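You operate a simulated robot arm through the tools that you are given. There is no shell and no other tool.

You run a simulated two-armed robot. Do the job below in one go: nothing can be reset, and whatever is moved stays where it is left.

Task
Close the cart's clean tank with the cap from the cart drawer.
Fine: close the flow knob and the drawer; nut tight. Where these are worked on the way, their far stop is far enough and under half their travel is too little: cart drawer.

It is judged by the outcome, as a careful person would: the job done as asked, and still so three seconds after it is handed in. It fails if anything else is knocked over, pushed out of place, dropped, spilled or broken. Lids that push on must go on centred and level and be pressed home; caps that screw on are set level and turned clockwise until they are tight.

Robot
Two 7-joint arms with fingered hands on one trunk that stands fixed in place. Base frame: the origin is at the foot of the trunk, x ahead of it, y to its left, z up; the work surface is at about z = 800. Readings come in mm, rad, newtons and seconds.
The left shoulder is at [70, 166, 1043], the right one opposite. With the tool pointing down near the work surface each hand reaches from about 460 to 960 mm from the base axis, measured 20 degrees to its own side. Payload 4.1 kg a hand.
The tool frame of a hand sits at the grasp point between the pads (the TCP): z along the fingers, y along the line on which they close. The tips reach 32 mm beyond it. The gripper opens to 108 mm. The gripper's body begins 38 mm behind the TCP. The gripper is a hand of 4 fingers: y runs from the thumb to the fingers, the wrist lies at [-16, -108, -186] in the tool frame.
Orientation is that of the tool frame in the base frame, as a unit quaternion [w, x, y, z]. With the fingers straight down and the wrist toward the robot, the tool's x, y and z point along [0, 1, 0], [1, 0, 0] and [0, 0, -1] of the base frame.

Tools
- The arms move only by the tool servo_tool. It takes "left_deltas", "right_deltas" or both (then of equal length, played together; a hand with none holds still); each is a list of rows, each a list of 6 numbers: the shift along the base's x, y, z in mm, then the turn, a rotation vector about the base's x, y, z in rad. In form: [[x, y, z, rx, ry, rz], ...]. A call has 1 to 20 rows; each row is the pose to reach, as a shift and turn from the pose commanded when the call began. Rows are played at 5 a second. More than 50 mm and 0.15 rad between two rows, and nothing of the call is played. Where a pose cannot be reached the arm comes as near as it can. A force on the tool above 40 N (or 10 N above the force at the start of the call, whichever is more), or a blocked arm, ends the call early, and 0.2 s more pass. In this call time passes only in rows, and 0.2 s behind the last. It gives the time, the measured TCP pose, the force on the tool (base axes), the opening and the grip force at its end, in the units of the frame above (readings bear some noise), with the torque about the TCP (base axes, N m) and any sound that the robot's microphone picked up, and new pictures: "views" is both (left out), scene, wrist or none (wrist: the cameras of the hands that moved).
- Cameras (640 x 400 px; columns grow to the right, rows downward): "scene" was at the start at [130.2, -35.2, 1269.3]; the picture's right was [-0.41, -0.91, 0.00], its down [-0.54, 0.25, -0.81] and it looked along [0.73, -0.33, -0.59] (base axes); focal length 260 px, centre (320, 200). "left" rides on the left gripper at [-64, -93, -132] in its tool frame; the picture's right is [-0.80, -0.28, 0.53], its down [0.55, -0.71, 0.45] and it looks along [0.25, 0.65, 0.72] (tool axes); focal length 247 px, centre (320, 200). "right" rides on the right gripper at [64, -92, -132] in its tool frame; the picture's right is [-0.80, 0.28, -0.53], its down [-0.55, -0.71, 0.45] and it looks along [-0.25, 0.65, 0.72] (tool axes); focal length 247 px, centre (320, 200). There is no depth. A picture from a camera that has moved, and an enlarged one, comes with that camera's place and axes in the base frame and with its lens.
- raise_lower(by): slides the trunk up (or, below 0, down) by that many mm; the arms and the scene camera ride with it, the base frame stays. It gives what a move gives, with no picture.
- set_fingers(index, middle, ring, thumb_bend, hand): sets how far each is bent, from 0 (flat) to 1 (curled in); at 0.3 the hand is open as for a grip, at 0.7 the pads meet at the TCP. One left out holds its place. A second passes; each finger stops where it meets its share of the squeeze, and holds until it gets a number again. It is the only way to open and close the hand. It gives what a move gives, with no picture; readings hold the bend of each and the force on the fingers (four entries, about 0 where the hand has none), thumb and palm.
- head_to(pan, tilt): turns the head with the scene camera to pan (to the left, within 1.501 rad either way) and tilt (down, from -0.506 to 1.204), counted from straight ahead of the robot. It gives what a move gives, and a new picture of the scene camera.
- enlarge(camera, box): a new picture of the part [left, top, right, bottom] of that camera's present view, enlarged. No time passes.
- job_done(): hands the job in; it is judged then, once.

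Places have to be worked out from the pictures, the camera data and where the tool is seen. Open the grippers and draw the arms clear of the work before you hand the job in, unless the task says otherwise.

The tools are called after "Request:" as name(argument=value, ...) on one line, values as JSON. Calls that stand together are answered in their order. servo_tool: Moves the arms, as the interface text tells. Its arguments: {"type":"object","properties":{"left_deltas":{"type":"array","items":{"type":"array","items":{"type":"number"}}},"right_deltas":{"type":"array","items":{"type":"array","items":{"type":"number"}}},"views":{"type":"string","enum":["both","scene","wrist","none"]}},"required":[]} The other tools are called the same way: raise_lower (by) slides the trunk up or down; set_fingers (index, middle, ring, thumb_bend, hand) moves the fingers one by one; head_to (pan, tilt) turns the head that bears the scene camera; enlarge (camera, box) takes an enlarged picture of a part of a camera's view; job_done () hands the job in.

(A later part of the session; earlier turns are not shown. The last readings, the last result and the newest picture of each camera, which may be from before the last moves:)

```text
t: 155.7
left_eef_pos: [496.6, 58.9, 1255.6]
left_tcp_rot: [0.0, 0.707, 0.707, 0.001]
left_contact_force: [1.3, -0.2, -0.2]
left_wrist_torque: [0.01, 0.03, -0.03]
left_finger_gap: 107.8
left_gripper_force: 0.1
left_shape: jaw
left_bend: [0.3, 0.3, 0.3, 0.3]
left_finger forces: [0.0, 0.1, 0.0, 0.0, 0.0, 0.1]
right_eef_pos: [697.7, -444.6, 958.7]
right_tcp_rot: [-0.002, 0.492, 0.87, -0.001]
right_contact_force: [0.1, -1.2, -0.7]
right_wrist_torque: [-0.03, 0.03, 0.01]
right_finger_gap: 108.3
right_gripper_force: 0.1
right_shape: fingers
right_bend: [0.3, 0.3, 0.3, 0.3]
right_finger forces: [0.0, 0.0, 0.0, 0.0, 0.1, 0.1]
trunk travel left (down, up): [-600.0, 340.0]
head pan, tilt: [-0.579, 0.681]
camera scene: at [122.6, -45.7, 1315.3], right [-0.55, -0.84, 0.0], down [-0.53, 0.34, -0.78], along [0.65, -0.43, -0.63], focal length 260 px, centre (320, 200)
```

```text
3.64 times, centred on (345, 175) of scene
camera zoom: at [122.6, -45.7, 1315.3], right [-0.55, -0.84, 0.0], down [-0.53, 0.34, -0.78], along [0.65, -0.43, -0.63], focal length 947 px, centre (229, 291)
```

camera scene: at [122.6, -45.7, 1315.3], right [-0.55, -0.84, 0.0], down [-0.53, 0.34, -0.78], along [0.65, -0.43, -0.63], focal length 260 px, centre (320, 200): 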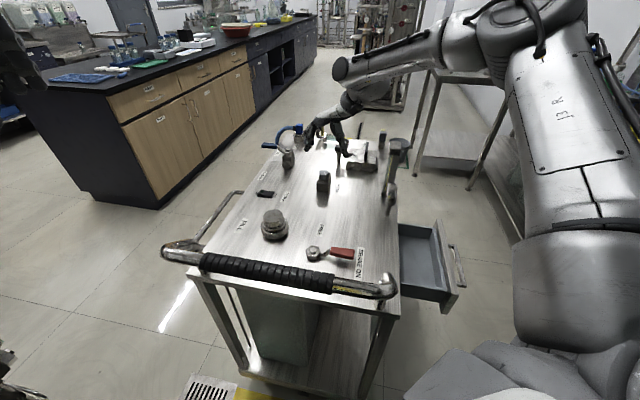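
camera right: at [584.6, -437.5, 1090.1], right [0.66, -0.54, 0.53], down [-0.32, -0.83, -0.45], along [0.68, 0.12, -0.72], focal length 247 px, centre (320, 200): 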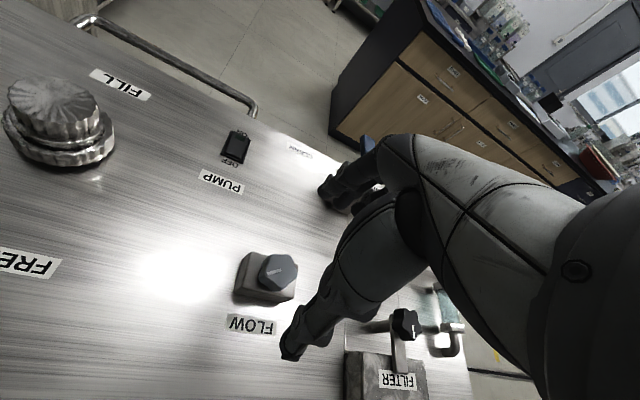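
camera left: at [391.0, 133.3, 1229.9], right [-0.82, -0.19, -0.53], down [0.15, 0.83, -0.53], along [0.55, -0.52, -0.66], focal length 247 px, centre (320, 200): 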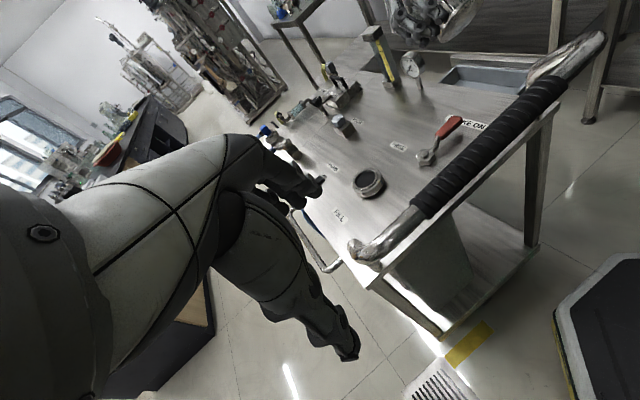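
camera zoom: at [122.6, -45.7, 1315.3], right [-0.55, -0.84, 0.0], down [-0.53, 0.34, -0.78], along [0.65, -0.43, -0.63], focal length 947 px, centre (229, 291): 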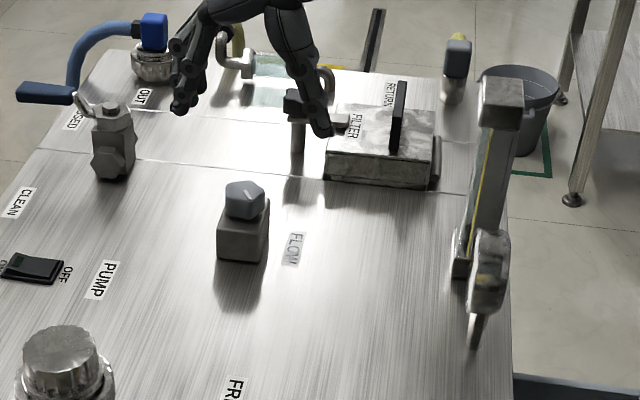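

The knob is at about [702, -444]. The arm is at full stretch at this trunk height, so I lift the hand and lower the trunk 100 mm.

Request:
servo_tool(right_deltas=[[0, 0, 40, 0, 0, 0], [0, 0, 80, 0, 0, 0], [0, 0, 100, 0, 0, 0]], views="none")

Request:
raise_lower(by=-100)

Request:
servo_tool(right_deltas=[[2, 0, -20, 0, 0, 0], [5, 1, -40, 0, 0, 0]], views="both")

Request:
enlarge(camera="right", box=[180, 180, 380, 380])

Request:
enlarge(camera="scene", box=[290, 100, 400, 210])

```text
t: 156.5
left_eef_pos: [495.8, 58.7, 1256.0]
left_tcp_rot: [0.0, 0.707, 0.707, 0.0]
left_contact_force: [0.2, 1.0, 0.0]
left_wrist_torque: [-0.01, -0.01, 0.0]
left_finger_gap: 107.8
left_gripper_force: 0.0
left_shape: jaw
left_bend: [0.3, 0.3, 0.3, 0.3]
left_finger forces: [0.0, 0.1, 0.1, 0.0, 0.0, 0.0]
right_eef_pos: [697.8, -443.5, 1058.1]
right_tcp_rot: [-0.003, 0.492, 0.871, -0.002]
right_contact_force: [-0.7, -0.8, 0.8]
right_wrist_torque: [-0.01, -0.01, -0.01]
right_finger_gap: 108.5
right_gripper_force: 0.1
right_shape: fingers
right_bend: [0.3, 0.3, 0.3, 0.3]
right_finger forces: [0.0, 0.0, 0.0, 0.1, 0.1, 0.0]
trunk travel left (down, up): [-600.0, 340.0]
head pan, tilt: [-0.579, 0.681]
```

```text
t: 157.8
left_eef_pos: [496.7, 59.7, 1157.2]
left_tcp_rot: [0.0, 0.708, 0.706, 0.0]
left_contact_force: [0.5, 0.2, 1.2]
left_wrist_torque: [0.02, 0.01, -0.02]
left_finger_gap: 107.7
left_gripper_force: 0.1
left_shape: jaw
left_bend: [0.3, 0.3, 0.3, 0.3]
left_finger forces: [0.1, 0.1, 0.0, 0.0, 0.0, 0.0]
right_eef_pos: [697.8, -444.4, 956.7]
right_tcp_rot: [-0.002, 0.492, 0.871, 0.0]
right_contact_force: [-0.9, 0.0, -0.2]
right_wrist_torque: [0.04, -0.01, 0.0]
right_finger_gap: 108.4
right_gripper_force: 0.0
right_shape: fingers
right_bend: [0.3, 0.3, 0.3, 0.3]
right_finger forces: [0.1, 0.0, 0.0, 0.1, 0.1, 0.0]
trunk travel left (down, up): [-500.0, 440.0]
head pan, tilt: [-0.579, 0.681]
```

```text
t: 158.4
left_eef_pos: [495.7, 58.6, 1155.4]
left_tcp_rot: [0.0, 0.707, 0.707, 0.0]
left_contact_force: [0.3, 0.3, -0.9]
left_wrist_torque: [0.02, 0.04, 0.02]
left_finger_gap: 107.9
left_gripper_force: 0.0
left_shape: jaw
left_bend: [0.3, 0.3, 0.3, 0.3]
left_finger forces: [0.0, 0.0, 0.0, 0.0, 0.0, 0.0]
right_eef_pos: [703.6, -442.7, 915.9]
right_tcp_rot: [-0.003, 0.493, 0.87, -0.001]
right_contact_force: [0.7, -0.2, 0.2]
right_wrist_torque: [-0.02, 0.03, 0.0]
right_finger_gap: 108.3
right_gripper_force: 0.1
right_shape: fingers
right_bend: [0.3, 0.3, 0.3, 0.3]
right_finger forces: [0.0, 0.0, 0.1, 0.0, 0.0, 0.0]
trunk travel left (down, up): [-500.0, 440.0]
head pan, tilt: [-0.579, 0.681]
camera scene: at [122.7, -45.7, 1215.3], right [-0.55, -0.84, 0.0], down [-0.53, 0.34, -0.78], along [0.65, -0.43, -0.63], focal length 260 px, centre (320, 200)
camera right: at [590.7, -434.6, 1050.0], right [0.66, -0.54, 0.53], down [-0.32, -0.83, -0.45], along [0.68, 0.12, -0.72], focal length 247 px, centre (320, 200)
```

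scene: 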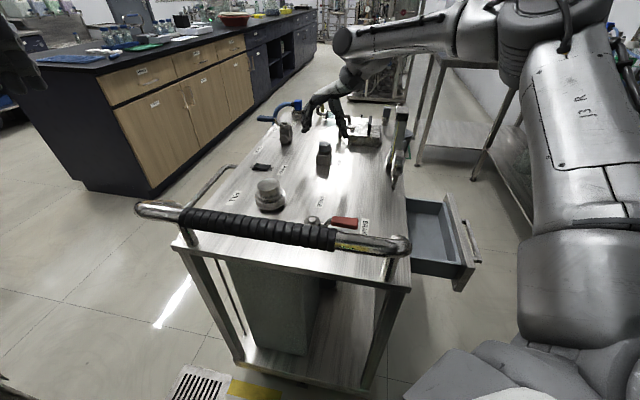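
right: 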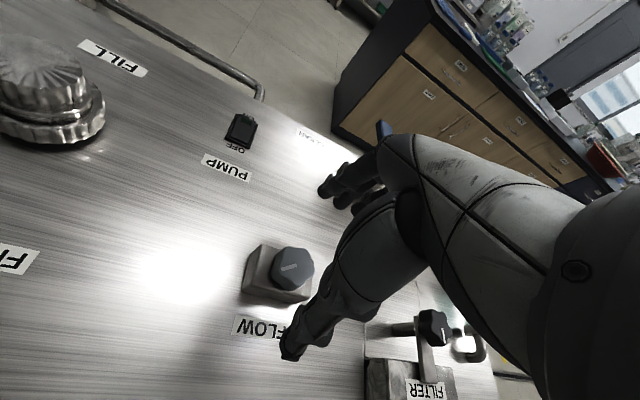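

```text
2.00 times, centred on (280, 280) of right
camera zoom: at [590.7, -434.6, 1050.0], right [0.66, -0.54, 0.53], down [-0.32, -0.83, -0.45], along [0.68, 0.12, -0.72], focal length 494 px, centre (400, 40)
```

zoom: 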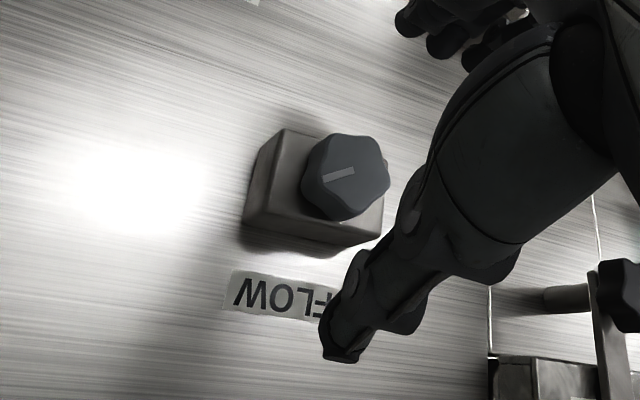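

```text
3.64 times, centred on (345, 155) of scene
camera zoom: at [122.7, -45.7, 1215.3], right [-0.55, -0.84, 0.0], down [-0.53, 0.34, -0.78], along [0.65, -0.43, -0.63], focal length 947 px, centre (229, 364)
```

zoom: 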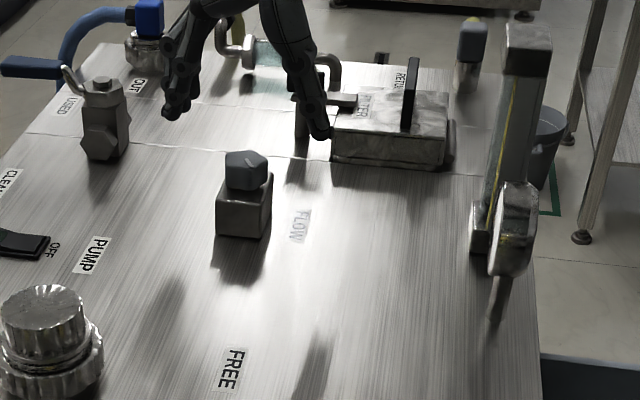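

The hand is right above the knob. I half-close the fingers and lower around it.

Request:
set_fingers(hand="right", index=0.44, middle=0.44, ring=0.35, thumb_bend=0.44)

Request:
servo_tool(right_deltas=[[-1, 1, -12, 0, 0, 0], [-1, 1, -25, 0, 0, 0], [-1, 1, -34, 0, 0, 0]], views="none")

Request:
enlarge(camera="right", box=[200, 180, 380, 360])

Request:
enlarge(camera="scene", box=[295, 110, 355, 170])

Request:
enlarge(camera="left", box=[540, 0, 640, 100])

```text
t: 159.4
left_eef_pos: [497.7, 57.8, 1156.4]
left_tcp_rot: [0.0, 0.707, 0.707, 0.0]
left_contact_force: [-0.4, 0.6, 0.3]
left_wrist_torque: [0.04, 0.01, 0.01]
left_finger_gap: 107.9
left_gripper_force: 0.2
left_shape: jaw
left_bend: [0.3, 0.3, 0.3, 0.3]
left_finger forces: [0.1, 0.0, 0.0, 0.0, 0.0, 0.2]
right_eef_pos: [702.7, -441.0, 917.6]
right_tcp_rot: [-0.003, 0.492, 0.87, -0.002]
right_contact_force: [0.8, 0.5, 0.1]
right_wrist_torque: [-0.01, 0.01, 0.0]
right_finger_gap: 72.1
right_gripper_force: 0.1
right_shape: fingers
right_bend: [0.44, 0.44, 0.35, 0.44]
right_finger forces: [0.1, 0.0, 0.1, 0.0, 0.1, 0.1]
trunk travel left (down, up): [-500.0, 440.0]
head pan, tilt: [-0.579, 0.681]
```

```text
t: 160.2
left_eef_pos: [495.5, 59.1, 1155.1]
left_tcp_rot: [0.0, 0.708, 0.707, 0.001]
left_contact_force: [-0.8, -0.5, -0.3]
left_wrist_torque: [0.0, -0.01, 0.0]
left_finger_gap: 107.8
left_gripper_force: 0.1
left_shape: jaw
left_bend: [0.3, 0.3, 0.3, 0.3]
left_finger forces: [0.0, 0.0, 0.0, 0.0, 0.0, 0.0]
right_eef_pos: [701.6, -441.5, 882.8]
right_tcp_rot: [-0.004, 0.493, 0.87, -0.001]
right_contact_force: [0.1, 0.1, 0.2]
right_wrist_torque: [0.01, 0.01, 0.02]
right_finger_gap: 72.2
right_gripper_force: 0.1
right_shape: fingers
right_bend: [0.44, 0.44, 0.35, 0.44]
right_finger forces: [0.0, 0.1, 0.1, 0.0, 0.1, 0.0]
trunk travel left (down, up): [-500.0, 440.0]
head pan, tilt: [-0.579, 0.681]
```

```text
2.22 times, centred on (290, 270) of right
camera zoom: at [589.8, -434.5, 1015.6], right [0.66, -0.54, 0.53], down [-0.32, -0.83, -0.45], along [0.68, 0.12, -0.72], focal length 549 px, centre (387, 44)
```

zoom: 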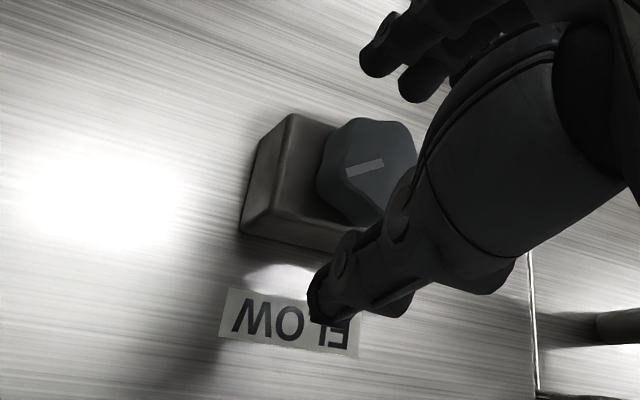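

```text
6.67 times, centred on (325, 140) of scene
camera zoom: at [122.7, -45.9, 1215.3], right [-0.55, -0.84, 0.0], down [-0.53, 0.34, -0.78], along [0.65, -0.43, -0.63], focal length 1736 px, centre (287, 600)
```

zoom: 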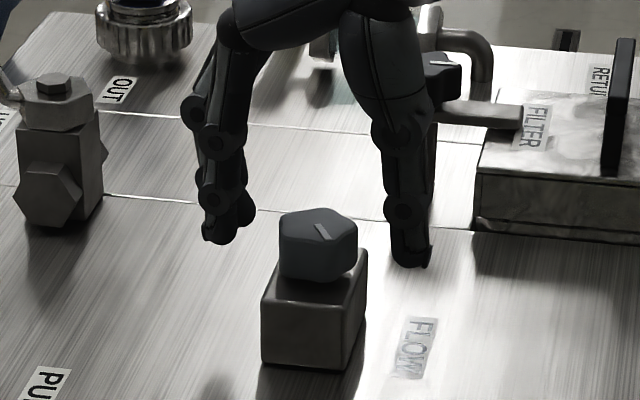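

```text
4.00 times, centred on (590, 50) of left
camera zoom: at [403.2, -4.6, 1287.5], right [-0.28, -0.8, -0.53], down [-0.71, 0.55, -0.45], along [0.65, 0.25, -0.72], focal length 988 px, centre (-760, 800)
```

zoom: 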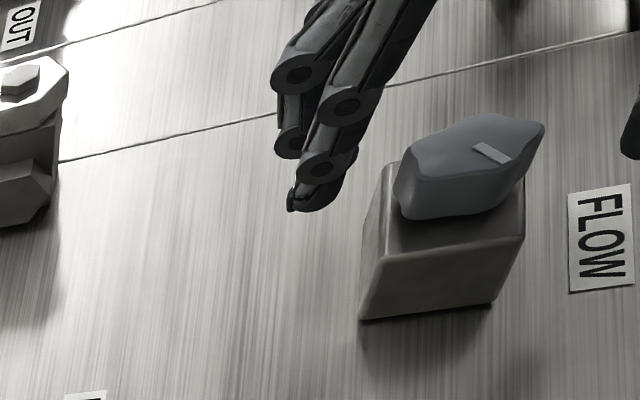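

Both views show the knob between thumb and fingers. I lower 10 mm more and close.

Request:
servo_tool(right_deltas=[[0, 0, -5, 0, 0, 0], [0, 0, -10, 0, 0, 0]], views="none")

Request:
set_fingers(hand="right", index=0.8, middle=0.8, ring=0.4, thumb_bend=0.8)

Request:
enlarge(camera="left", box=[560, 0, 640, 80])

Request:
enlarge(camera="scene", box=[295, 110, 355, 170])

```text
t: 160.8
left_eef_pos: [496.5, 58.1, 1155.9]
left_tcp_rot: [0.0, 0.707, 0.707, 0.0]
left_contact_force: [0.0, 0.4, 0.9]
left_wrist_torque: [0.0, 0.01, 0.01]
left_finger_gap: 107.9
left_gripper_force: 0.0
left_shape: jaw
left_bend: [0.3, 0.3, 0.3, 0.3]
left_finger forces: [0.1, 0.0, 0.0, 0.1, 0.0, 0.0]
right_eef_pos: [701.7, -442.8, 872.4]
right_tcp_rot: [-0.004, 0.492, 0.871, -0.001]
right_contact_force: [0.1, 0.5, 0.3]
right_wrist_torque: [0.01, -0.02, 0.01]
right_finger_gap: 72.3
right_gripper_force: 0.1
right_shape: fingers
right_bend: [0.44, 0.44, 0.35, 0.44]
right_finger forces: [0.0, 0.1, 0.0, 0.0, 0.0, 0.0]
trunk travel left (down, up): [-500.0, 440.0]
head pan, tilt: [-0.579, 0.681]
```

```text
t: 161.8
left_eef_pos: [496.7, 59.5, 1154.9]
left_tcp_rot: [0.0, 0.707, 0.707, 0.001]
left_contact_force: [-0.9, 0.1, -0.5]
left_wrist_torque: [0.0, 0.0, 0.02]
left_finger_gap: 107.9
left_gripper_force: 0.0
left_shape: jaw
left_bend: [0.3, 0.3, 0.3, 0.3]
left_finger forces: [0.1, 0.1, 0.0, 0.0, 0.0, 0.0]
right_eef_pos: [701.3, -442.0, 872.8]
right_tcp_rot: [-0.004, 0.492, 0.87, -0.001]
right_contact_force: [-0.5, 1.8, -1.9]
right_wrist_torque: [0.1, -0.18, 0.02]
right_finger_gap: 24.1
right_gripper_force: 19.1
right_shape: fingers
right_bend: [0.65, 0.59, 0.4, 0.64]
right_finger forces: [9.1, 11.4, 0.0, 0.0, 18.2, 0.0]
trunk travel left (down, up): [-500.0, 440.0]
head pan, tilt: [-0.579, 0.681]
```

```text
5.00 times, centred on (600, 40) of left
camera zoom: at [403.2, -4.4, 1287.5], right [-0.28, -0.8, -0.53], down [-0.71, 0.55, -0.45], along [0.65, 0.25, -0.72], focal length 1235 px, centre (-1080, 1000)
```

zoom: 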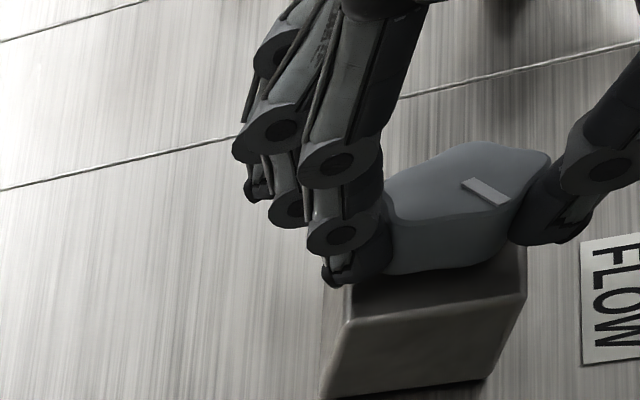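

```text
6.67 times, centred on (325, 140) of scene
camera zoom: at [122.6, -45.6, 1215.2], right [-0.55, -0.84, 0.0], down [-0.53, 0.34, -0.78], along [0.65, -0.43, -0.63], focal length 1736 px, centre (287, 600)
```

zoom: 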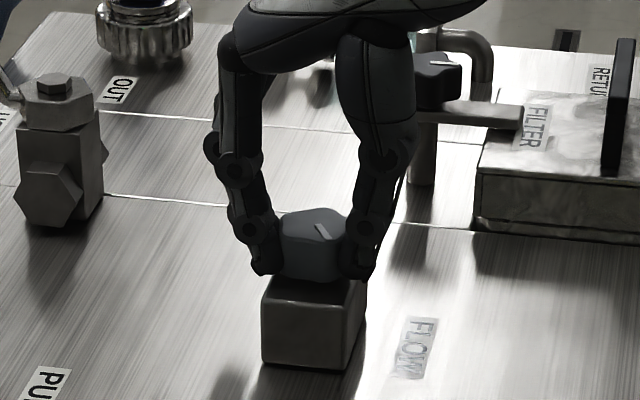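

Good, balanced grip on the knob. I turn it clockwise a little and check torque and pointer.

Request:
servo_tool(right_deltas=[[0, 0, 0, 0, 0, -0.1], [0, 0, 0, 0, 0, -0.2], [0, 0, 0, 0, 0, -0.3]], views="none")

Request:
enlarge(camera="left", box=[560, 0, 640, 80])

Request:
enlarge(camera="scene", box=[305, 120, 345, 160])

```text
t: 162.6
left_eef_pos: [497.7, 58.9, 1154.2]
left_tcp_rot: [0.0, 0.707, 0.707, -0.001]
left_contact_force: [1.0, 0.4, 0.7]
left_wrist_torque: [0.0, 0.03, -0.03]
left_finger_gap: 107.8
left_gripper_force: 0.2
left_shape: jaw
left_bend: [0.3, 0.3, 0.3, 0.3]
left_finger forces: [0.0, 0.0, 0.0, 0.1, 0.0, 0.0]
right_eef_pos: [701.6, -441.2, 872.6]
right_tcp_rot: [-0.003, 0.617, 0.787, -0.001]
right_contact_force: [2.1, 5.8, -2.6]
right_wrist_torque: [0.23, -0.31, 0.09]
right_finger_gap: 23.7
right_gripper_force: 19.8
right_shape: fingers
right_bend: [0.65, 0.59, 0.4, 0.65]
right_finger forces: [10.7, 11.6, 0.0, 0.1, 16.9, 0.0]
trunk travel left (down, up): [-500.0, 440.0]
head pan, tilt: [-0.579, 0.681]
```

```text
5.00 times, centred on (600, 40) of left
camera zoom: at [403.9, -4.0, 1287.2], right [-0.28, -0.8, -0.53], down [-0.71, 0.55, -0.45], along [0.65, 0.25, -0.72], focal length 1235 px, centre (-1080, 1000)
```

zoom: 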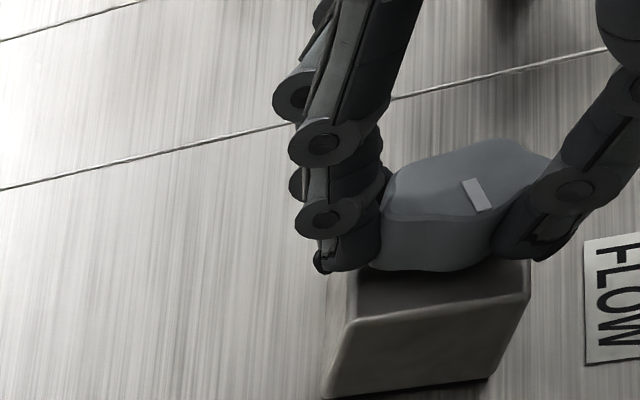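

```text
10.00 times, centred on (325, 140) of scene
camera zoom: at [123.3, -45.4, 1215.1], right [-0.55, -0.84, 0.0], down [-0.53, 0.34, -0.78], along [0.65, -0.43, -0.63], focal length 2604 px, centre (270, 800)
```

zoom: 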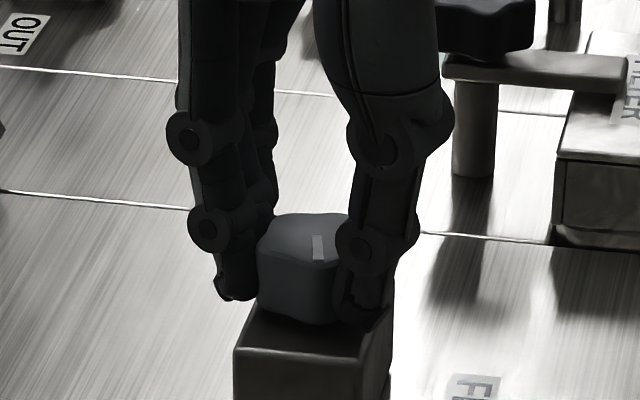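

The pointer turned with low torque. I continue clockwise.

Request:
servo_tool(right_deltas=[[0, 0, 0, 0, 0, -0.12], [0, 0, 0, 0, 0, -0.24], [0, 0, 0, 0, 0, -0.36], [0, 0, 0, 0, 0, -0.48], [0, 0, 0, 0, 0, -0.6]], views="none")

Request:
enlarge(camera="left", box=[560, 0, 640, 80])

Request:
enlarge(camera="scene", box=[305, 120, 345, 160])

```text
t: 163.8
left_eef_pos: [499.2, 59.3, 1155.5]
left_tcp_rot: [0.0, 0.706, 0.708, -0.001]
left_contact_force: [0.0, 0.2, -0.3]
left_wrist_torque: [-0.01, -0.03, -0.02]
left_finger_gap: 107.6
left_gripper_force: 0.0
left_shape: jaw
left_bend: [0.3, 0.3, 0.3, 0.3]
left_finger forces: [0.0, 0.0, 0.0, 0.0, 0.0, 0.0]
right_eef_pos: [703.2, -438.9, 873.6]
right_tcp_rot: [-0.003, 0.822, 0.57, 0.0]
right_contact_force: [12.7, 12.7, -4.6]
right_wrist_torque: [0.23, -0.56, 0.12]
right_finger_gap: 23.7
right_gripper_force: 21.2
right_shape: fingers
right_bend: [0.65, 0.58, 0.4, 0.66]
right_finger forces: [14.0, 12.1, 0.1, 0.0, 16.5, 0.0]
trunk travel left (down, up): [-500.0, 440.0]
head pan, tilt: [-0.579, 0.681]
```

```text
5.00 times, centred on (600, 40) of left
camera zoom: at [405.3, -2.8, 1286.8], right [-0.28, -0.8, -0.53], down [-0.71, 0.55, -0.45], along [0.65, 0.25, -0.72], focal length 1235 px, centre (-1080, 1000)
```

zoom: 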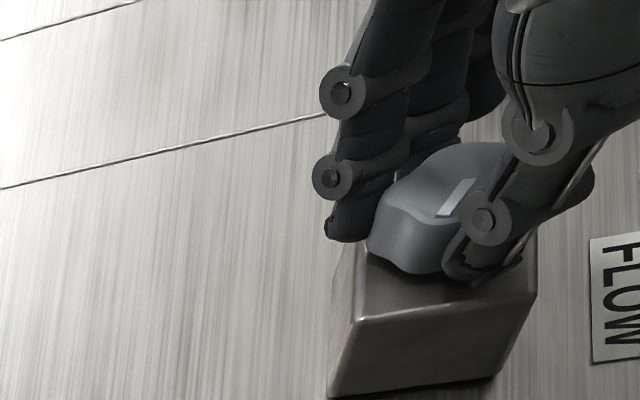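

```text
10.00 times, centred on (325, 140) of scene
camera zoom: at [124.7, -44.3, 1215.1], right [-0.55, -0.84, 0.0], down [-0.53, 0.34, -0.78], along [0.65, -0.43, -0.63], focal length 2604 px, centre (270, 800)
```

zoom: 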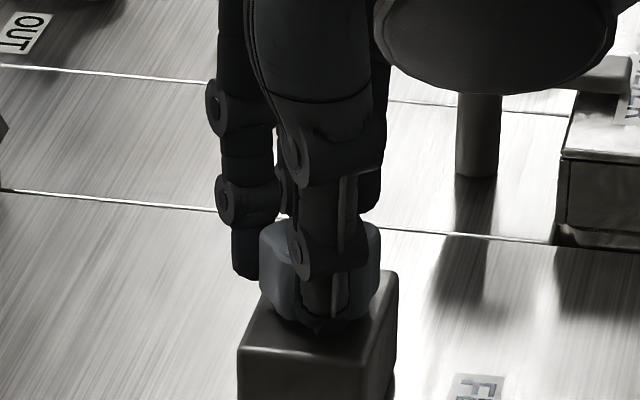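

The knob keeps turning freely. I open, wind back counter-clockwise in place with a small recentring, and re-grip.

Request:
set_fingers(hand="right", index=0.42, middle=0.42, ring=0.35, thumb_bend=0.42)

Request:
servo_tool(right_deltas=[[1, -1, 0, 0, 0, 0.12], [2, -2, 0, 0, 0, 0.24], [3, -3, 0, 0, 0, 0.36], [3.5, -3.5, 0, 0, 0, 0.48], [3.5, -3.5, 0, 0, 0, 0.6], [3.5, -3.5, 0, 0, 0, 0.72], [3.5, -3.5, 0, 0, 0, 0.84], [3.5, -3.5, 0, 0, 0, 0.96], [3.5, -3.5, 0, 0, 0, 1.08], [3.5, -3.5, 0, 0, 0, 1.2]], views="none")

Request:
enlarge(camera="left", box=[550, 0, 640, 90])

Request:
enlarge(camera="scene", box=[300, 115, 350, 165])

```text
t: 164.8
left_eef_pos: [496.4, 57.0, 1154.8]
left_tcp_rot: [0.0, 0.707, 0.707, 0.0]
left_contact_force: [-0.1, -0.1, 0.8]
left_wrist_torque: [-0.01, 0.02, 0.0]
left_finger_gap: 107.8
left_gripper_force: 0.1
left_shape: jaw
left_bend: [0.3, 0.3, 0.3, 0.3]
left_finger forces: [0.0, 0.0, 0.0, 0.1, 0.0, 0.1]
right_eef_pos: [703.0, -441.0, 873.4]
right_tcp_rot: [-0.003, 0.822, 0.57, 0.0]
right_contact_force: [-0.5, 1.1, -0.3]
right_wrist_torque: [0.02, 0.0, -0.02]
right_finger_gap: 76.7
right_gripper_force: 0.0
right_shape: fingers
right_bend: [0.42, 0.42, 0.35, 0.42]
right_finger forces: [0.1, 0.0, 0.1, 0.1, 0.0, 0.0]
trunk travel left (down, up): [-500.0, 440.0]
head pan, tilt: [-0.579, 0.681]
```

```text
t: 167.0
left_eef_pos: [496.8, 58.6, 1154.7]
left_tcp_rot: [0.0, 0.707, 0.707, 0.0]
left_contact_force: [-0.9, -0.2, 0.7]
left_wrist_torque: [-0.01, 0.03, 0.0]
left_finger_gap: 107.9
left_gripper_force: 0.1
left_shape: jaw
left_bend: [0.3, 0.3, 0.3, 0.3]
left_finger forces: [0.0, 0.0, 0.0, 0.0, 0.1, 0.1]
right_eef_pos: [677.1, -439.4, 883.0]
right_tcp_rot: [-0.002, 0.356, 0.934, -0.001]
right_contact_force: [0.5, 0.2, 0.3]
right_wrist_torque: [0.03, -0.01, -0.01]
right_finger_gap: 76.9
right_gripper_force: 0.1
right_shape: fingers
right_bend: [0.42, 0.42, 0.35, 0.42]
right_finger forces: [0.1, 0.0, 0.1, 0.0, 0.1, 0.0]
right hand out of reach, approached as far as the arm can: row 8, 9, 10
trunk travel left (down, up): [-500.0, 440.0]
head pan, tilt: [-0.579, 0.681]
```

```text
4.44 times, centred on (595, 45) of left
camera zoom: at [402.9, -4.6, 1287.6], right [-0.28, -0.8, -0.53], down [-0.71, 0.55, -0.45], along [0.65, 0.25, -0.72], focal length 1098 px, centre (-902, 889)
```

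zoom: 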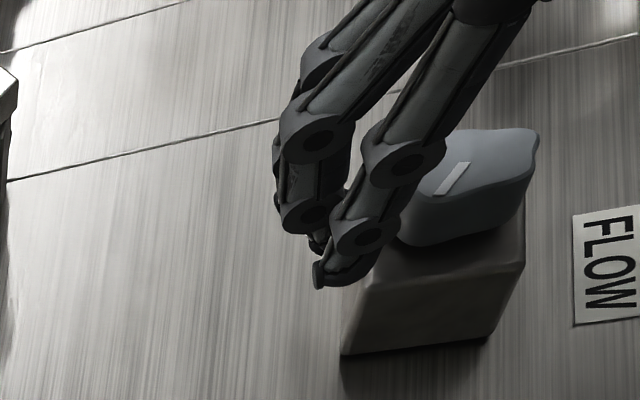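

```text
8.00 times, centred on (325, 140) of scene
camera zoom: at [122.4, -45.9, 1215.3], right [-0.55, -0.84, 0.0], down [-0.53, 0.34, -0.78], along [0.65, -0.43, -0.63], focal length 2083 px, centre (280, 680)
```

zoom: 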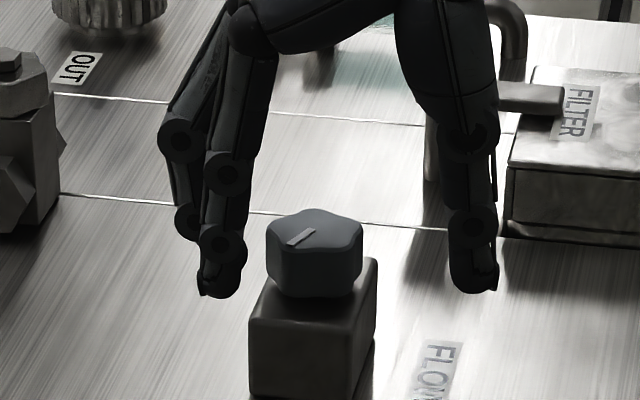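

At this far position the yaw limit is about 0.5. I return over the knob at yaw 0.45 and re-grip.

Request:
servo_tool(right_deltas=[[5, -1, 10, 0, 0, -0.1], [12, -2, 12, 0, 0, -0.2], [20, -3, 12, 0, 0, -0.3], [28, -3.5, 12, 0, 0, -0.4], [28, -3.5, 0, 0, 0, -0.4], [28, -3.5, -10, 0, 0, -0.4]], views="none")

Request:
enlarge(camera="left", box=[550, 0, 640, 90])

Request:
enlarge(camera="scene", box=[300, 115, 350, 165])

```text
t: 168.4
left_eef_pos: [496.0, 58.5, 1155.3]
left_tcp_rot: [0.001, 0.707, 0.707, 0.0]
left_contact_force: [0.0, 1.1, -0.2]
left_wrist_torque: [-0.02, 0.0, 0.0]
left_finger_gap: 107.9
left_gripper_force: 0.2
left_shape: jaw
left_bend: [0.3, 0.3, 0.3, 0.3]
left_finger forces: [0.0, 0.0, 0.0, 0.1, 0.0, 0.0]
right_eef_pos: [705.5, -444.9, 872.3]
right_tcp_rot: [-0.003, 0.535, 0.845, -0.001]
right_contact_force: [0.3, 0.2, -0.8]
right_wrist_torque: [0.01, 0.0, 0.03]
right_finger_gap: 76.8
right_gripper_force: 0.1
right_shape: fingers
right_bend: [0.42, 0.42, 0.35, 0.42]
right_finger forces: [0.0, 0.1, 0.0, 0.0, 0.0, 0.0]
trunk travel left (down, up): [-500.0, 440.0]
head pan, tilt: [-0.579, 0.681]
```

```text
4.44 times, centred on (595, 45) of left
camera zoom: at [403.1, -4.6, 1287.5], right [-0.28, -0.8, -0.53], down [-0.71, 0.55, -0.45], along [0.65, 0.25, -0.72], focal length 1098 px, centre (-902, 889)
```

zoom: 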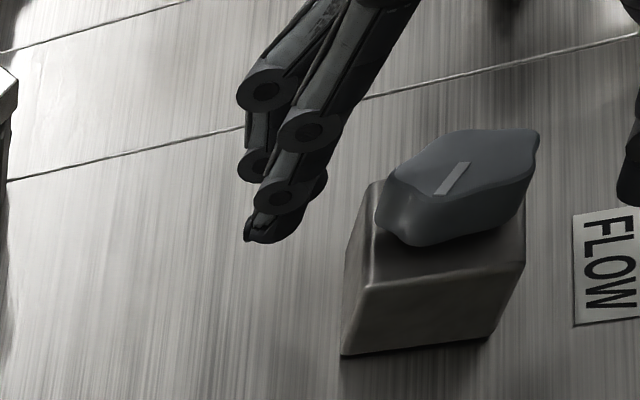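

```text
8.00 times, centred on (325, 140) of scene
camera zoom: at [122.6, -45.8, 1215.3], right [-0.55, -0.84, 0.0], down [-0.53, 0.34, -0.78], along [0.65, -0.43, -0.63], focal length 2083 px, centre (280, 680)
```

zoom: 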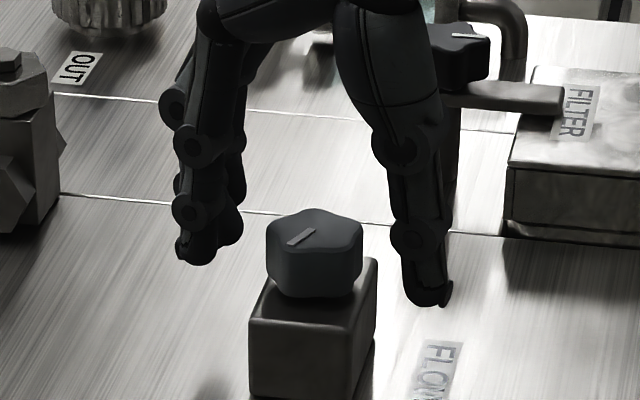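

Knob is between the fingers again. I close and turn clockwise.

Request:
set_fingers(hand="right", index=0.8, middle=0.8, ring=0.4, thumb_bend=0.8)

Request:
servo_tool(right_deltas=[[0, 0, 0, 0, 0, -0.12], [0, 0, 0, 0, 0, -0.24], [0, 0, 0, 0, 0, -0.36], [0, 0, 0, 0, 0, -0.48], [0, 0, 0, 0, 0, -0.6]], views="none")

Request:
enlarge(camera="left", box=[560, 0, 640, 80])

```text
t: 169.4
left_eef_pos: [498.3, 58.9, 1154.5]
left_tcp_rot: [0.0, 0.707, 0.707, 0.001]
left_contact_force: [0.4, -0.2, -0.7]
left_wrist_torque: [0.0, 0.0, 0.01]
left_finger_gap: 107.7
left_gripper_force: 0.0
left_shape: jaw
left_bend: [0.3, 0.3, 0.3, 0.3]
left_finger forces: [0.0, 0.1, 0.0, 0.0, 0.0, 0.0]
right_eef_pos: [706.3, -443.4, 872.5]
right_tcp_rot: [-0.002, 0.535, 0.845, -0.001]
right_contact_force: [6.3, 3.3, -0.1]
right_wrist_torque: [0.05, -0.18, 0.01]
right_finger_gap: 29.3
right_gripper_force: 15.5
right_shape: fingers
right_bend: [0.64, 0.61, 0.4, 0.61]
right_finger forces: [9.3, 10.1, 0.1, 0.1, 12.1, 0.1]
trunk travel left (down, up): [-500.0, 440.0]
head pan, tilt: [-0.579, 0.681]
```

```text
t: 170.6
left_eef_pos: [496.8, 58.8, 1153.8]
left_tcp_rot: [0.0, 0.707, 0.707, -0.001]
left_contact_force: [0.2, -1.0, 0.1]
left_wrist_torque: [-0.01, -0.01, 0.01]
left_finger_gap: 107.6
left_gripper_force: 0.0
left_shape: jaw
left_bend: [0.3, 0.3, 0.3, 0.3]
left_finger forces: [0.0, 0.0, 0.0, 0.0, 0.0, 0.1]
right_eef_pos: [706.7, -443.8, 872.1]
right_tcp_rot: [-0.002, 0.761, 0.649, 0.0]
right_contact_force: [12.8, 4.4, 0.9]
right_wrist_torque: [0.13, -0.36, 0.07]
right_finger_gap: 29.2
right_gripper_force: 17.3
right_shape: fingers
right_bend: [0.64, 0.6, 0.4, 0.62]
right_finger forces: [11.9, 11.0, 0.1, 0.0, 10.4, 0.1]
trunk travel left (down, up): [-500.0, 440.0]
head pan, tilt: [-0.579, 0.681]
```

```text
5.00 times, centred on (600, 40) of left
camera zoom: at [404.9, -3.9, 1287.0], right [-0.28, -0.8, -0.53], down [-0.71, 0.55, -0.45], along [0.65, 0.25, -0.72], focal length 1235 px, centre (-1080, 1000)
```

zoom: 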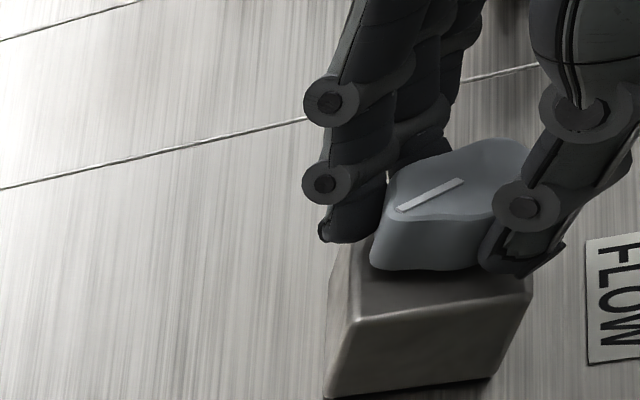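

Still turning freely; I continue further clockwise.

Request:
servo_tool(right_deltas=[[0.8, 0.2, 0, 0, 0, -0.12], [1, 0.3, 0, 0, 0, -0.24], [1, 0.3, 0, 0, 0, -0.36], [1, 0.3, 0, 0, 0, -0.48], [1, 0.3, 0, 0, 0, -0.6], [1, 0.3, 0, 0, 0, -0.72]], views="none")

Request:
enlarge(camera="left", box=[560, 0, 640, 80])

Request:
enlarge(camera="scene", box=[300, 115, 350, 165])

```text
t: 172.0
left_eef_pos: [500.0, 58.7, 1154.4]
left_tcp_rot: [0.0, 0.706, 0.708, -0.002]
left_contact_force: [0.4, 0.3, -0.5]
left_wrist_torque: [0.06, 0.0, -0.03]
left_finger_gap: 108.1
left_gripper_force: 0.1
left_shape: jaw
left_bend: [0.3, 0.3, 0.3, 0.3]
left_finger forces: [0.0, 0.0, 0.1, 0.1, 0.0, 0.1]
right_eef_pos: [694.8, -447.0, 875.2]
right_tcp_rot: [-0.005, 0.941, 0.34, 0.002]
right_contact_force: [26.2, 4.5, -7.8]
right_wrist_torque: [0.18, -0.62, 0.4]
right_finger_gap: 30.3
right_gripper_force: 15.2
right_shape: fingers
right_bend: [0.57, 0.63, 0.4, 0.67]
right_finger forces: [19.5, 5.6, 0.0, 0.0, 4.6, 0.0]
right hand out of reach, approached as far as the arm can: row 5, 6
trunk travel left (down, up): [-500.0, 440.0]
head pan, tilt: [-0.579, 0.681]
```

```text
5.00 times, centred on (600, 40) of left
camera zoom: at [407.1, -4.6, 1286.0], right [-0.28, -0.8, -0.53], down [-0.71, 0.55, -0.45], along [0.65, 0.25, -0.72], focal length 1235 px, centre (-1080, 1000)
```

zoom: 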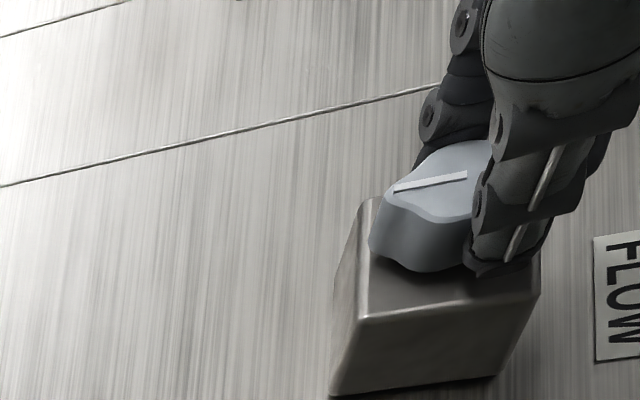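

```text
8.00 times, centred on (325, 140) of scene
camera zoom: at [126.4, -46.1, 1214.6], right [-0.55, -0.84, 0.0], down [-0.53, 0.34, -0.78], along [0.65, -0.42, -0.63], focal length 2083 px, centre (280, 680)
```

zoom: 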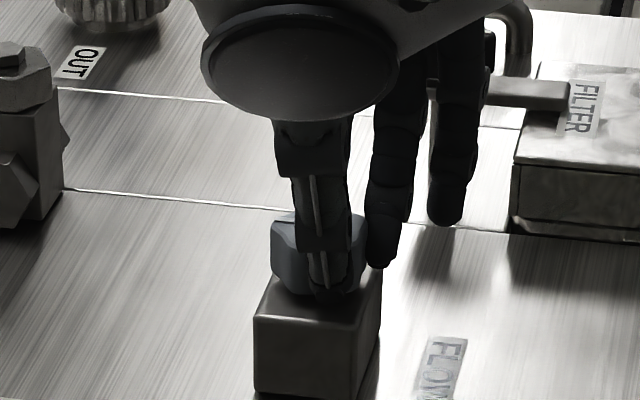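

The wrist limit came at about yaw −0.6. I release, go back, and take another stroke.

Request:
set_fingers(hand="right", index=0.42, middle=0.42, ring=0.35, thumb_bend=0.42)

Request:
enlarge(camera="scene", box=[305, 130, 345, 170])

Request:
servo_tool(right_deltas=[[2, 0, 20, 0, 0, 0.12], [5, 1, 20, 0, 0, 0.24], [8, 2, 20, 0, 0, 0.36], [10, 2, 20, 0, 0, 0.48], [11, 3, 20, 0, 0, 0.6], [11, 3, 20, 0, 0, 0.72], [11, 3, 20, 0, 0, 0.84], [11, 3, 20, 0, 0, 0.96], [11, 3, 20, 0, 0, 1.08], [11, 3, 8, 0, 0, 1.12], [11, 3, -3, 0, 0, 1.12]], views="none")

Request:
enlarge(camera="scene", box=[300, 115, 350, 165])

Request:
enlarge(camera="left", box=[550, 0, 640, 90])

```text
t: 173.0
left_eef_pos: [497.3, 58.2, 1155.0]
left_tcp_rot: [-0.001, 0.707, 0.707, 0.0]
left_contact_force: [-0.1, -0.4, -1.0]
left_wrist_torque: [0.04, -0.01, 0.01]
left_finger_gap: 107.7
left_gripper_force: 0.0
left_shape: jaw
left_bend: [0.3, 0.3, 0.3, 0.3]
left_finger forces: [0.0, 0.0, 0.1, 0.1, 0.0, 0.1]
right_eef_pos: [691.6, -447.0, 877.8]
right_tcp_rot: [-0.004, 0.941, 0.34, 0.001]
right_contact_force: [-0.8, -0.3, 0.0]
right_wrist_torque: [0.03, -0.01, -0.05]
right_finger_gap: 76.6
right_gripper_force: 0.0
right_shape: fingers
right_bend: [0.42, 0.42, 0.35, 0.42]
right_finger forces: [0.0, 0.0, 0.1, 0.1, 0.1, 0.0]
trunk travel left (down, up): [-500.0, 440.0]
head pan, tilt: [-0.579, 0.681]
```

```text
10.00 times, centred on (325, 150) of scene
camera zoom: at [122.9, -45.8, 1215.2], right [-0.55, -0.84, 0.0], down [-0.53, 0.34, -0.78], along [0.65, -0.43, -0.63], focal length 2604 px, centre (270, 700)
```

zoom: 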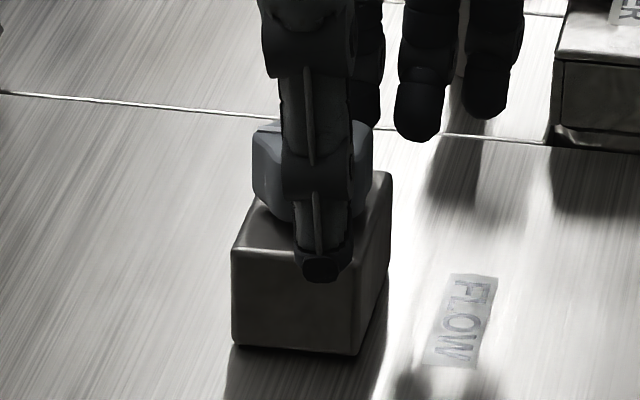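

```text
t: 175.4
left_eef_pos: [497.2, 59.0, 1155.0]
left_tcp_rot: [0.0, 0.707, 0.707, 0.0]
left_contact_force: [0.2, 0.4, -0.4]
left_wrist_torque: [0.0, 0.04, 0.0]
left_finger_gap: 107.9
left_gripper_force: 0.1
left_shape: jaw
left_bend: [0.3, 0.3, 0.3, 0.3]
left_finger forces: [0.0, 0.0, 0.0, 0.1, 0.1, 0.0]
right_eef_pos: [703.5, -444.2, 875.1]
right_tcp_rot: [-0.003, 0.616, 0.788, -0.001]
right_contact_force: [-0.1, 0.6, -0.4]
right_wrist_torque: [-0.01, 0.0, -0.03]
right_finger_gap: 76.6
right_gripper_force: 0.0
right_shape: fingers
right_bend: [0.42, 0.42, 0.35, 0.42]
right_finger forces: [0.0, 0.1, 0.0, 0.0, 0.0, 0.1]
trunk travel left (down, up): [-500.0, 440.0]
head pan, tilt: [-0.579, 0.681]
```

```text
8.00 times, centred on (325, 140) of scene
camera zoom: at [122.7, -45.9, 1215.3], right [-0.55, -0.84, 0.0], down [-0.53, 0.34, -0.78], along [0.65, -0.43, -0.63], focal length 2083 px, centre (280, 680)
```

zoom: 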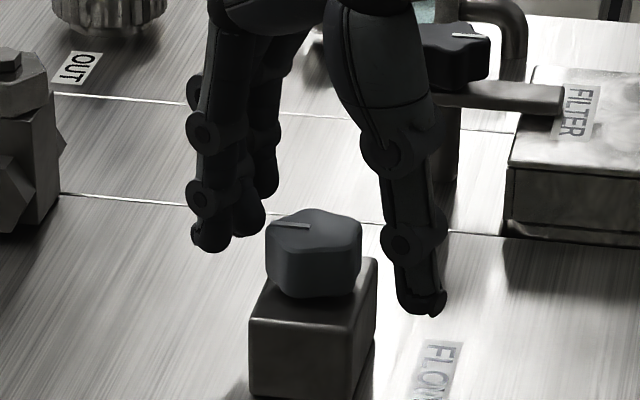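

```text
4.44 times, centred on (595, 45) of left
camera zoom: at [403.2, -4.6, 1287.5], right [-0.28, -0.8, -0.53], down [-0.71, 0.55, -0.45], along [0.65, 0.25, -0.72], focal length 1098 px, centre (-902, 889)
```

zoom: 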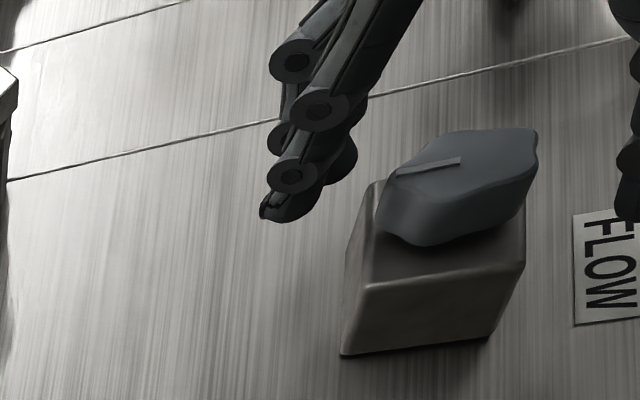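

The pointer has turned on roughly 2 rad in all. I grip and try a further clockwise turn to see if it has reached its stop.

Request:
set_fingers(hand="right", index=0.8, middle=0.8, ring=0.4, thumb_bend=0.82)

Request:
servo_tool(right_deltas=[[0.5, 0.3, -1, 0, 0, -0.1], [0.5, 0.3, -1, 0, 0, -0.2], [0.5, 0.3, -1, 0, 0, -0.3]], views="none")

Request:
enlarge(camera="left", box=[550, 0, 640, 90])

Request:
enlarge(camera="scene", box=[300, 115, 350, 165])

```text
t: 176.4
left_eef_pos: [496.8, 58.3, 1155.1]
left_tcp_rot: [-0.001, 0.707, 0.707, 0.0]
left_contact_force: [0.6, -0.6, -0.3]
left_wrist_torque: [-0.01, 0.0, 0.03]
left_finger_gap: 107.9
left_gripper_force: 0.2
left_shape: jaw
left_bend: [0.3, 0.3, 0.3, 0.3]
left_finger forces: [0.0, 0.1, 0.0, 0.0, 0.0, 0.0]
right_eef_pos: [704.3, -443.8, 873.8]
right_tcp_rot: [-0.004, 0.616, 0.788, -0.001]
right_contact_force: [1.3, 0.8, -0.5]
right_wrist_torque: [0.04, -0.28, 0.02]
right_finger_gap: 27.0
right_gripper_force: 21.4
right_shape: fingers
right_bend: [0.61, 0.59, 0.4, 0.64]
right_finger forces: [10.3, 11.2, 0.0, 0.0, 21.1, 0.0]
trunk travel left (down, up): [-500.0, 440.0]
head pan, tilt: [-0.579, 0.681]
```

```text
t: 177.2
left_eef_pos: [497.1, 58.8, 1156.7]
left_tcp_rot: [0.001, 0.708, 0.706, 0.0]
left_contact_force: [0.0, -0.6, -0.5]
left_wrist_torque: [-0.01, 0.02, 0.01]
left_finger_gap: 108.0
left_gripper_force: 0.0
left_shape: jaw
left_bend: [0.3, 0.3, 0.3, 0.3]
left_finger forces: [0.0, 0.0, 0.0, 0.0, 0.0, 0.0]
right_eef_pos: [704.0, -444.2, 873.3]
right_tcp_rot: [-0.002, 0.728, 0.686, 0.0]
right_contact_force: [-4.2, 1.5, 2.5]
right_wrist_torque: [0.14, -0.04, 0.79]
right_finger_gap: 26.8
right_gripper_force: 24.0
right_shape: fingers
right_bend: [0.62, 0.59, 0.4, 0.65]
right_finger forces: [18.8, 7.6, 0.0, 0.0, 22.8, 0.0]
trunk travel left (down, up): [-500.0, 440.0]
head pan, tilt: [-0.579, 0.681]
```

```text
4.44 times, centred on (595, 45) of left
camera zoom: at [402.0, -4.3, 1287.9], right [-0.28, -0.8, -0.53], down [-0.71, 0.55, -0.45], along [0.65, 0.25, -0.72], focal length 1098 px, centre (-902, 889)
```

zoom: 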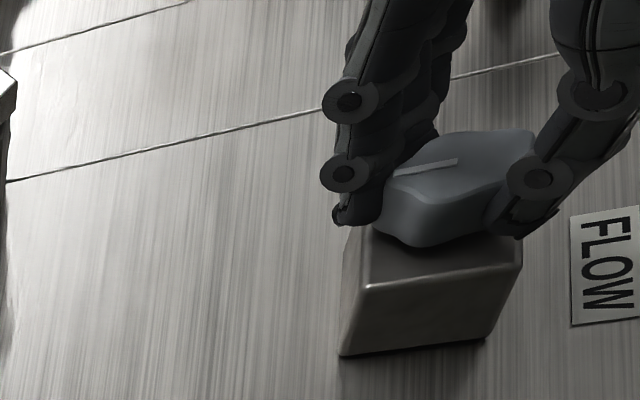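

```text
8.00 times, centred on (325, 140) of scene
camera zoom: at [121.5, -45.5, 1215.4], right [-0.55, -0.84, 0.0], down [-0.53, 0.34, -0.78], along [0.65, -0.43, -0.63], focal length 2083 px, centre (280, 680)
```

zoom: 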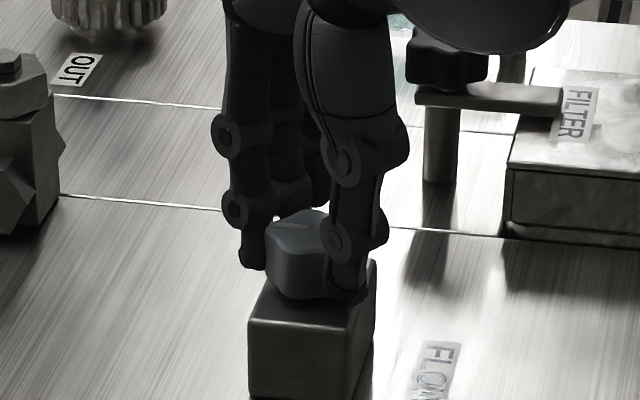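

A firm stop: 0.79 N m with the pointer unmoved, so the flow knob is fully closed. I ease the twist, release, and rise clear.

Request:
servo_tool(right_deltas=[[0, 0, 0, 0, 0, 0.12]], views="none")

Request:
set_fingers(hand="right", index=0.35, middle=0.35, ring=0.35, thumb_bend=0.35)

Request:
servo_tool(right_deltas=[[0, 0, 30, 0, 0, 0], [0, 0, 70, 0, 0, 0], [-10, 0, 110, 0, 0, 0], [-30, 0, 150, 0, 0, 0], [-50, 0, 190, 0, 0, 0]], views="scene")

Request:
enlarge(camera="scene", box=[230, 120, 420, 260])

```text
t: 177.6
left_eef_pos: [496.2, 59.0, 1156.0]
left_tcp_rot: [0.001, 0.707, 0.707, 0.0]
left_contact_force: [-0.8, 0.2, 0.6]
left_wrist_torque: [0.06, -0.03, -0.01]
left_finger_gap: 108.0
left_gripper_force: 0.0
left_shape: jaw
left_bend: [0.3, 0.3, 0.3, 0.3]
left_finger forces: [0.0, 0.0, 0.1, 0.0, 0.0, 0.0]
right_eef_pos: [703.3, -444.6, 873.5]
right_tcp_rot: [-0.003, 0.685, 0.728, -0.001]
right_contact_force: [-4.7, 3.5, 0.0]
right_wrist_torque: [0.08, -0.02, 0.14]
right_finger_gap: 26.7
right_gripper_force: 22.6
right_shape: fingers
right_bend: [0.62, 0.59, 0.4, 0.65]
right_finger forces: [14.3, 10.1, 0.1, 0.0, 21.9, 0.1]
trunk travel left (down, up): [-500.0, 440.0]
head pan, tilt: [-0.579, 0.681]
```

```text
t: 178.6
left_eef_pos: [496.8, 58.7, 1156.1]
left_tcp_rot: [0.001, 0.707, 0.707, 0.001]
left_contact_force: [0.0, 0.0, 0.1]
left_wrist_torque: [-0.04, 0.01, 0.0]
left_finger_gap: 107.7
left_gripper_force: 0.0
left_shape: jaw
left_bend: [0.3, 0.3, 0.3, 0.3]
left_finger forces: [0.1, 0.0, 0.0, 0.0, 0.0, 0.1]
right_eef_pos: [703.7, -445.5, 872.6]
right_tcp_rot: [-0.004, 0.685, 0.728, 0.0]
right_contact_force: [-0.7, -0.3, 0.1]
right_wrist_torque: [-0.01, 0.0, 0.01]
right_finger_gap: 95.3
right_gripper_force: 0.0
right_shape: fingers
right_bend: [0.35, 0.35, 0.35, 0.35]
right_finger forces: [0.0, 0.0, 0.0, 0.0, 0.0, 0.0]
trunk travel left (down, up): [-500.0, 440.0]
head pan, tilt: [-0.579, 0.681]
```

```text
t: 179.8
left_eef_pos: [495.6, 59.5, 1156.7]
left_tcp_rot: [0.001, 0.707, 0.707, 0.0]
left_contact_force: [0.5, -0.6, -0.4]
left_wrist_torque: [0.01, -0.01, 0.02]
left_finger_gap: 108.1
left_gripper_force: 0.0
left_shape: jaw
left_bend: [0.3, 0.3, 0.3, 0.3]
left_finger forces: [0.1, 0.0, 0.0, 0.1, 0.0, 0.0]
right_eef_pos: [651.8, -443.8, 1065.2]
right_tcp_rot: [-0.002, 0.684, 0.729, -0.001]
right_contact_force: [-0.3, 0.0, -0.2]
right_wrist_torque: [-0.01, 0.0, 0.02]
right_finger_gap: 95.6
right_gripper_force: 0.0
right_shape: fingers
right_bend: [0.35, 0.35, 0.35, 0.35]
right_finger forces: [0.1, 0.1, 0.1, 0.1, 0.1, 0.0]
trunk travel left (down, up): [-500.0, 440.0]
head pan, tilt: [-0.579, 0.681]
camera scene: at [121.4, -45.5, 1215.4], right [-0.55, -0.84, 0.0], down [-0.53, 0.34, -0.78], along [0.65, -0.43, -0.63], focal length 260 px, centre (320, 200)
```

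scene: 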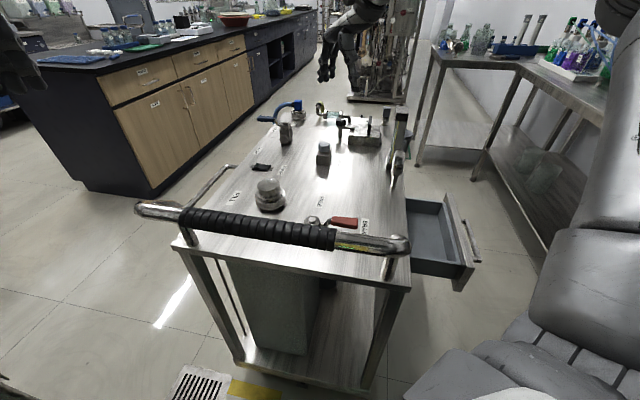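

```text
2.86 times, centred on (325, 190) of scene
camera zoom: at [121.4, -45.5, 1215.4], right [-0.55, -0.84, 0.0], down [-0.53, 0.34, -0.78], along [0.65, -0.43, -0.63], focal length 744 px, centre (306, 229)
```

zoom: 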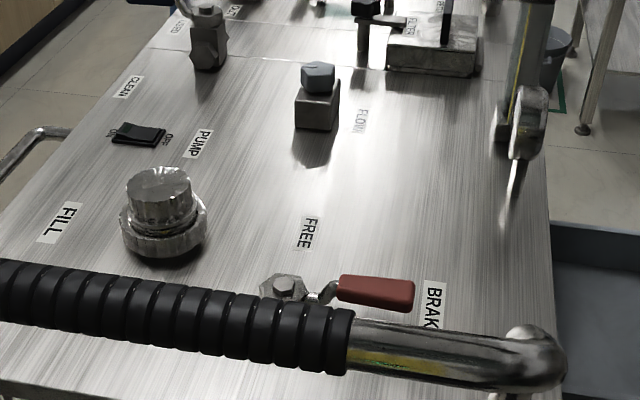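

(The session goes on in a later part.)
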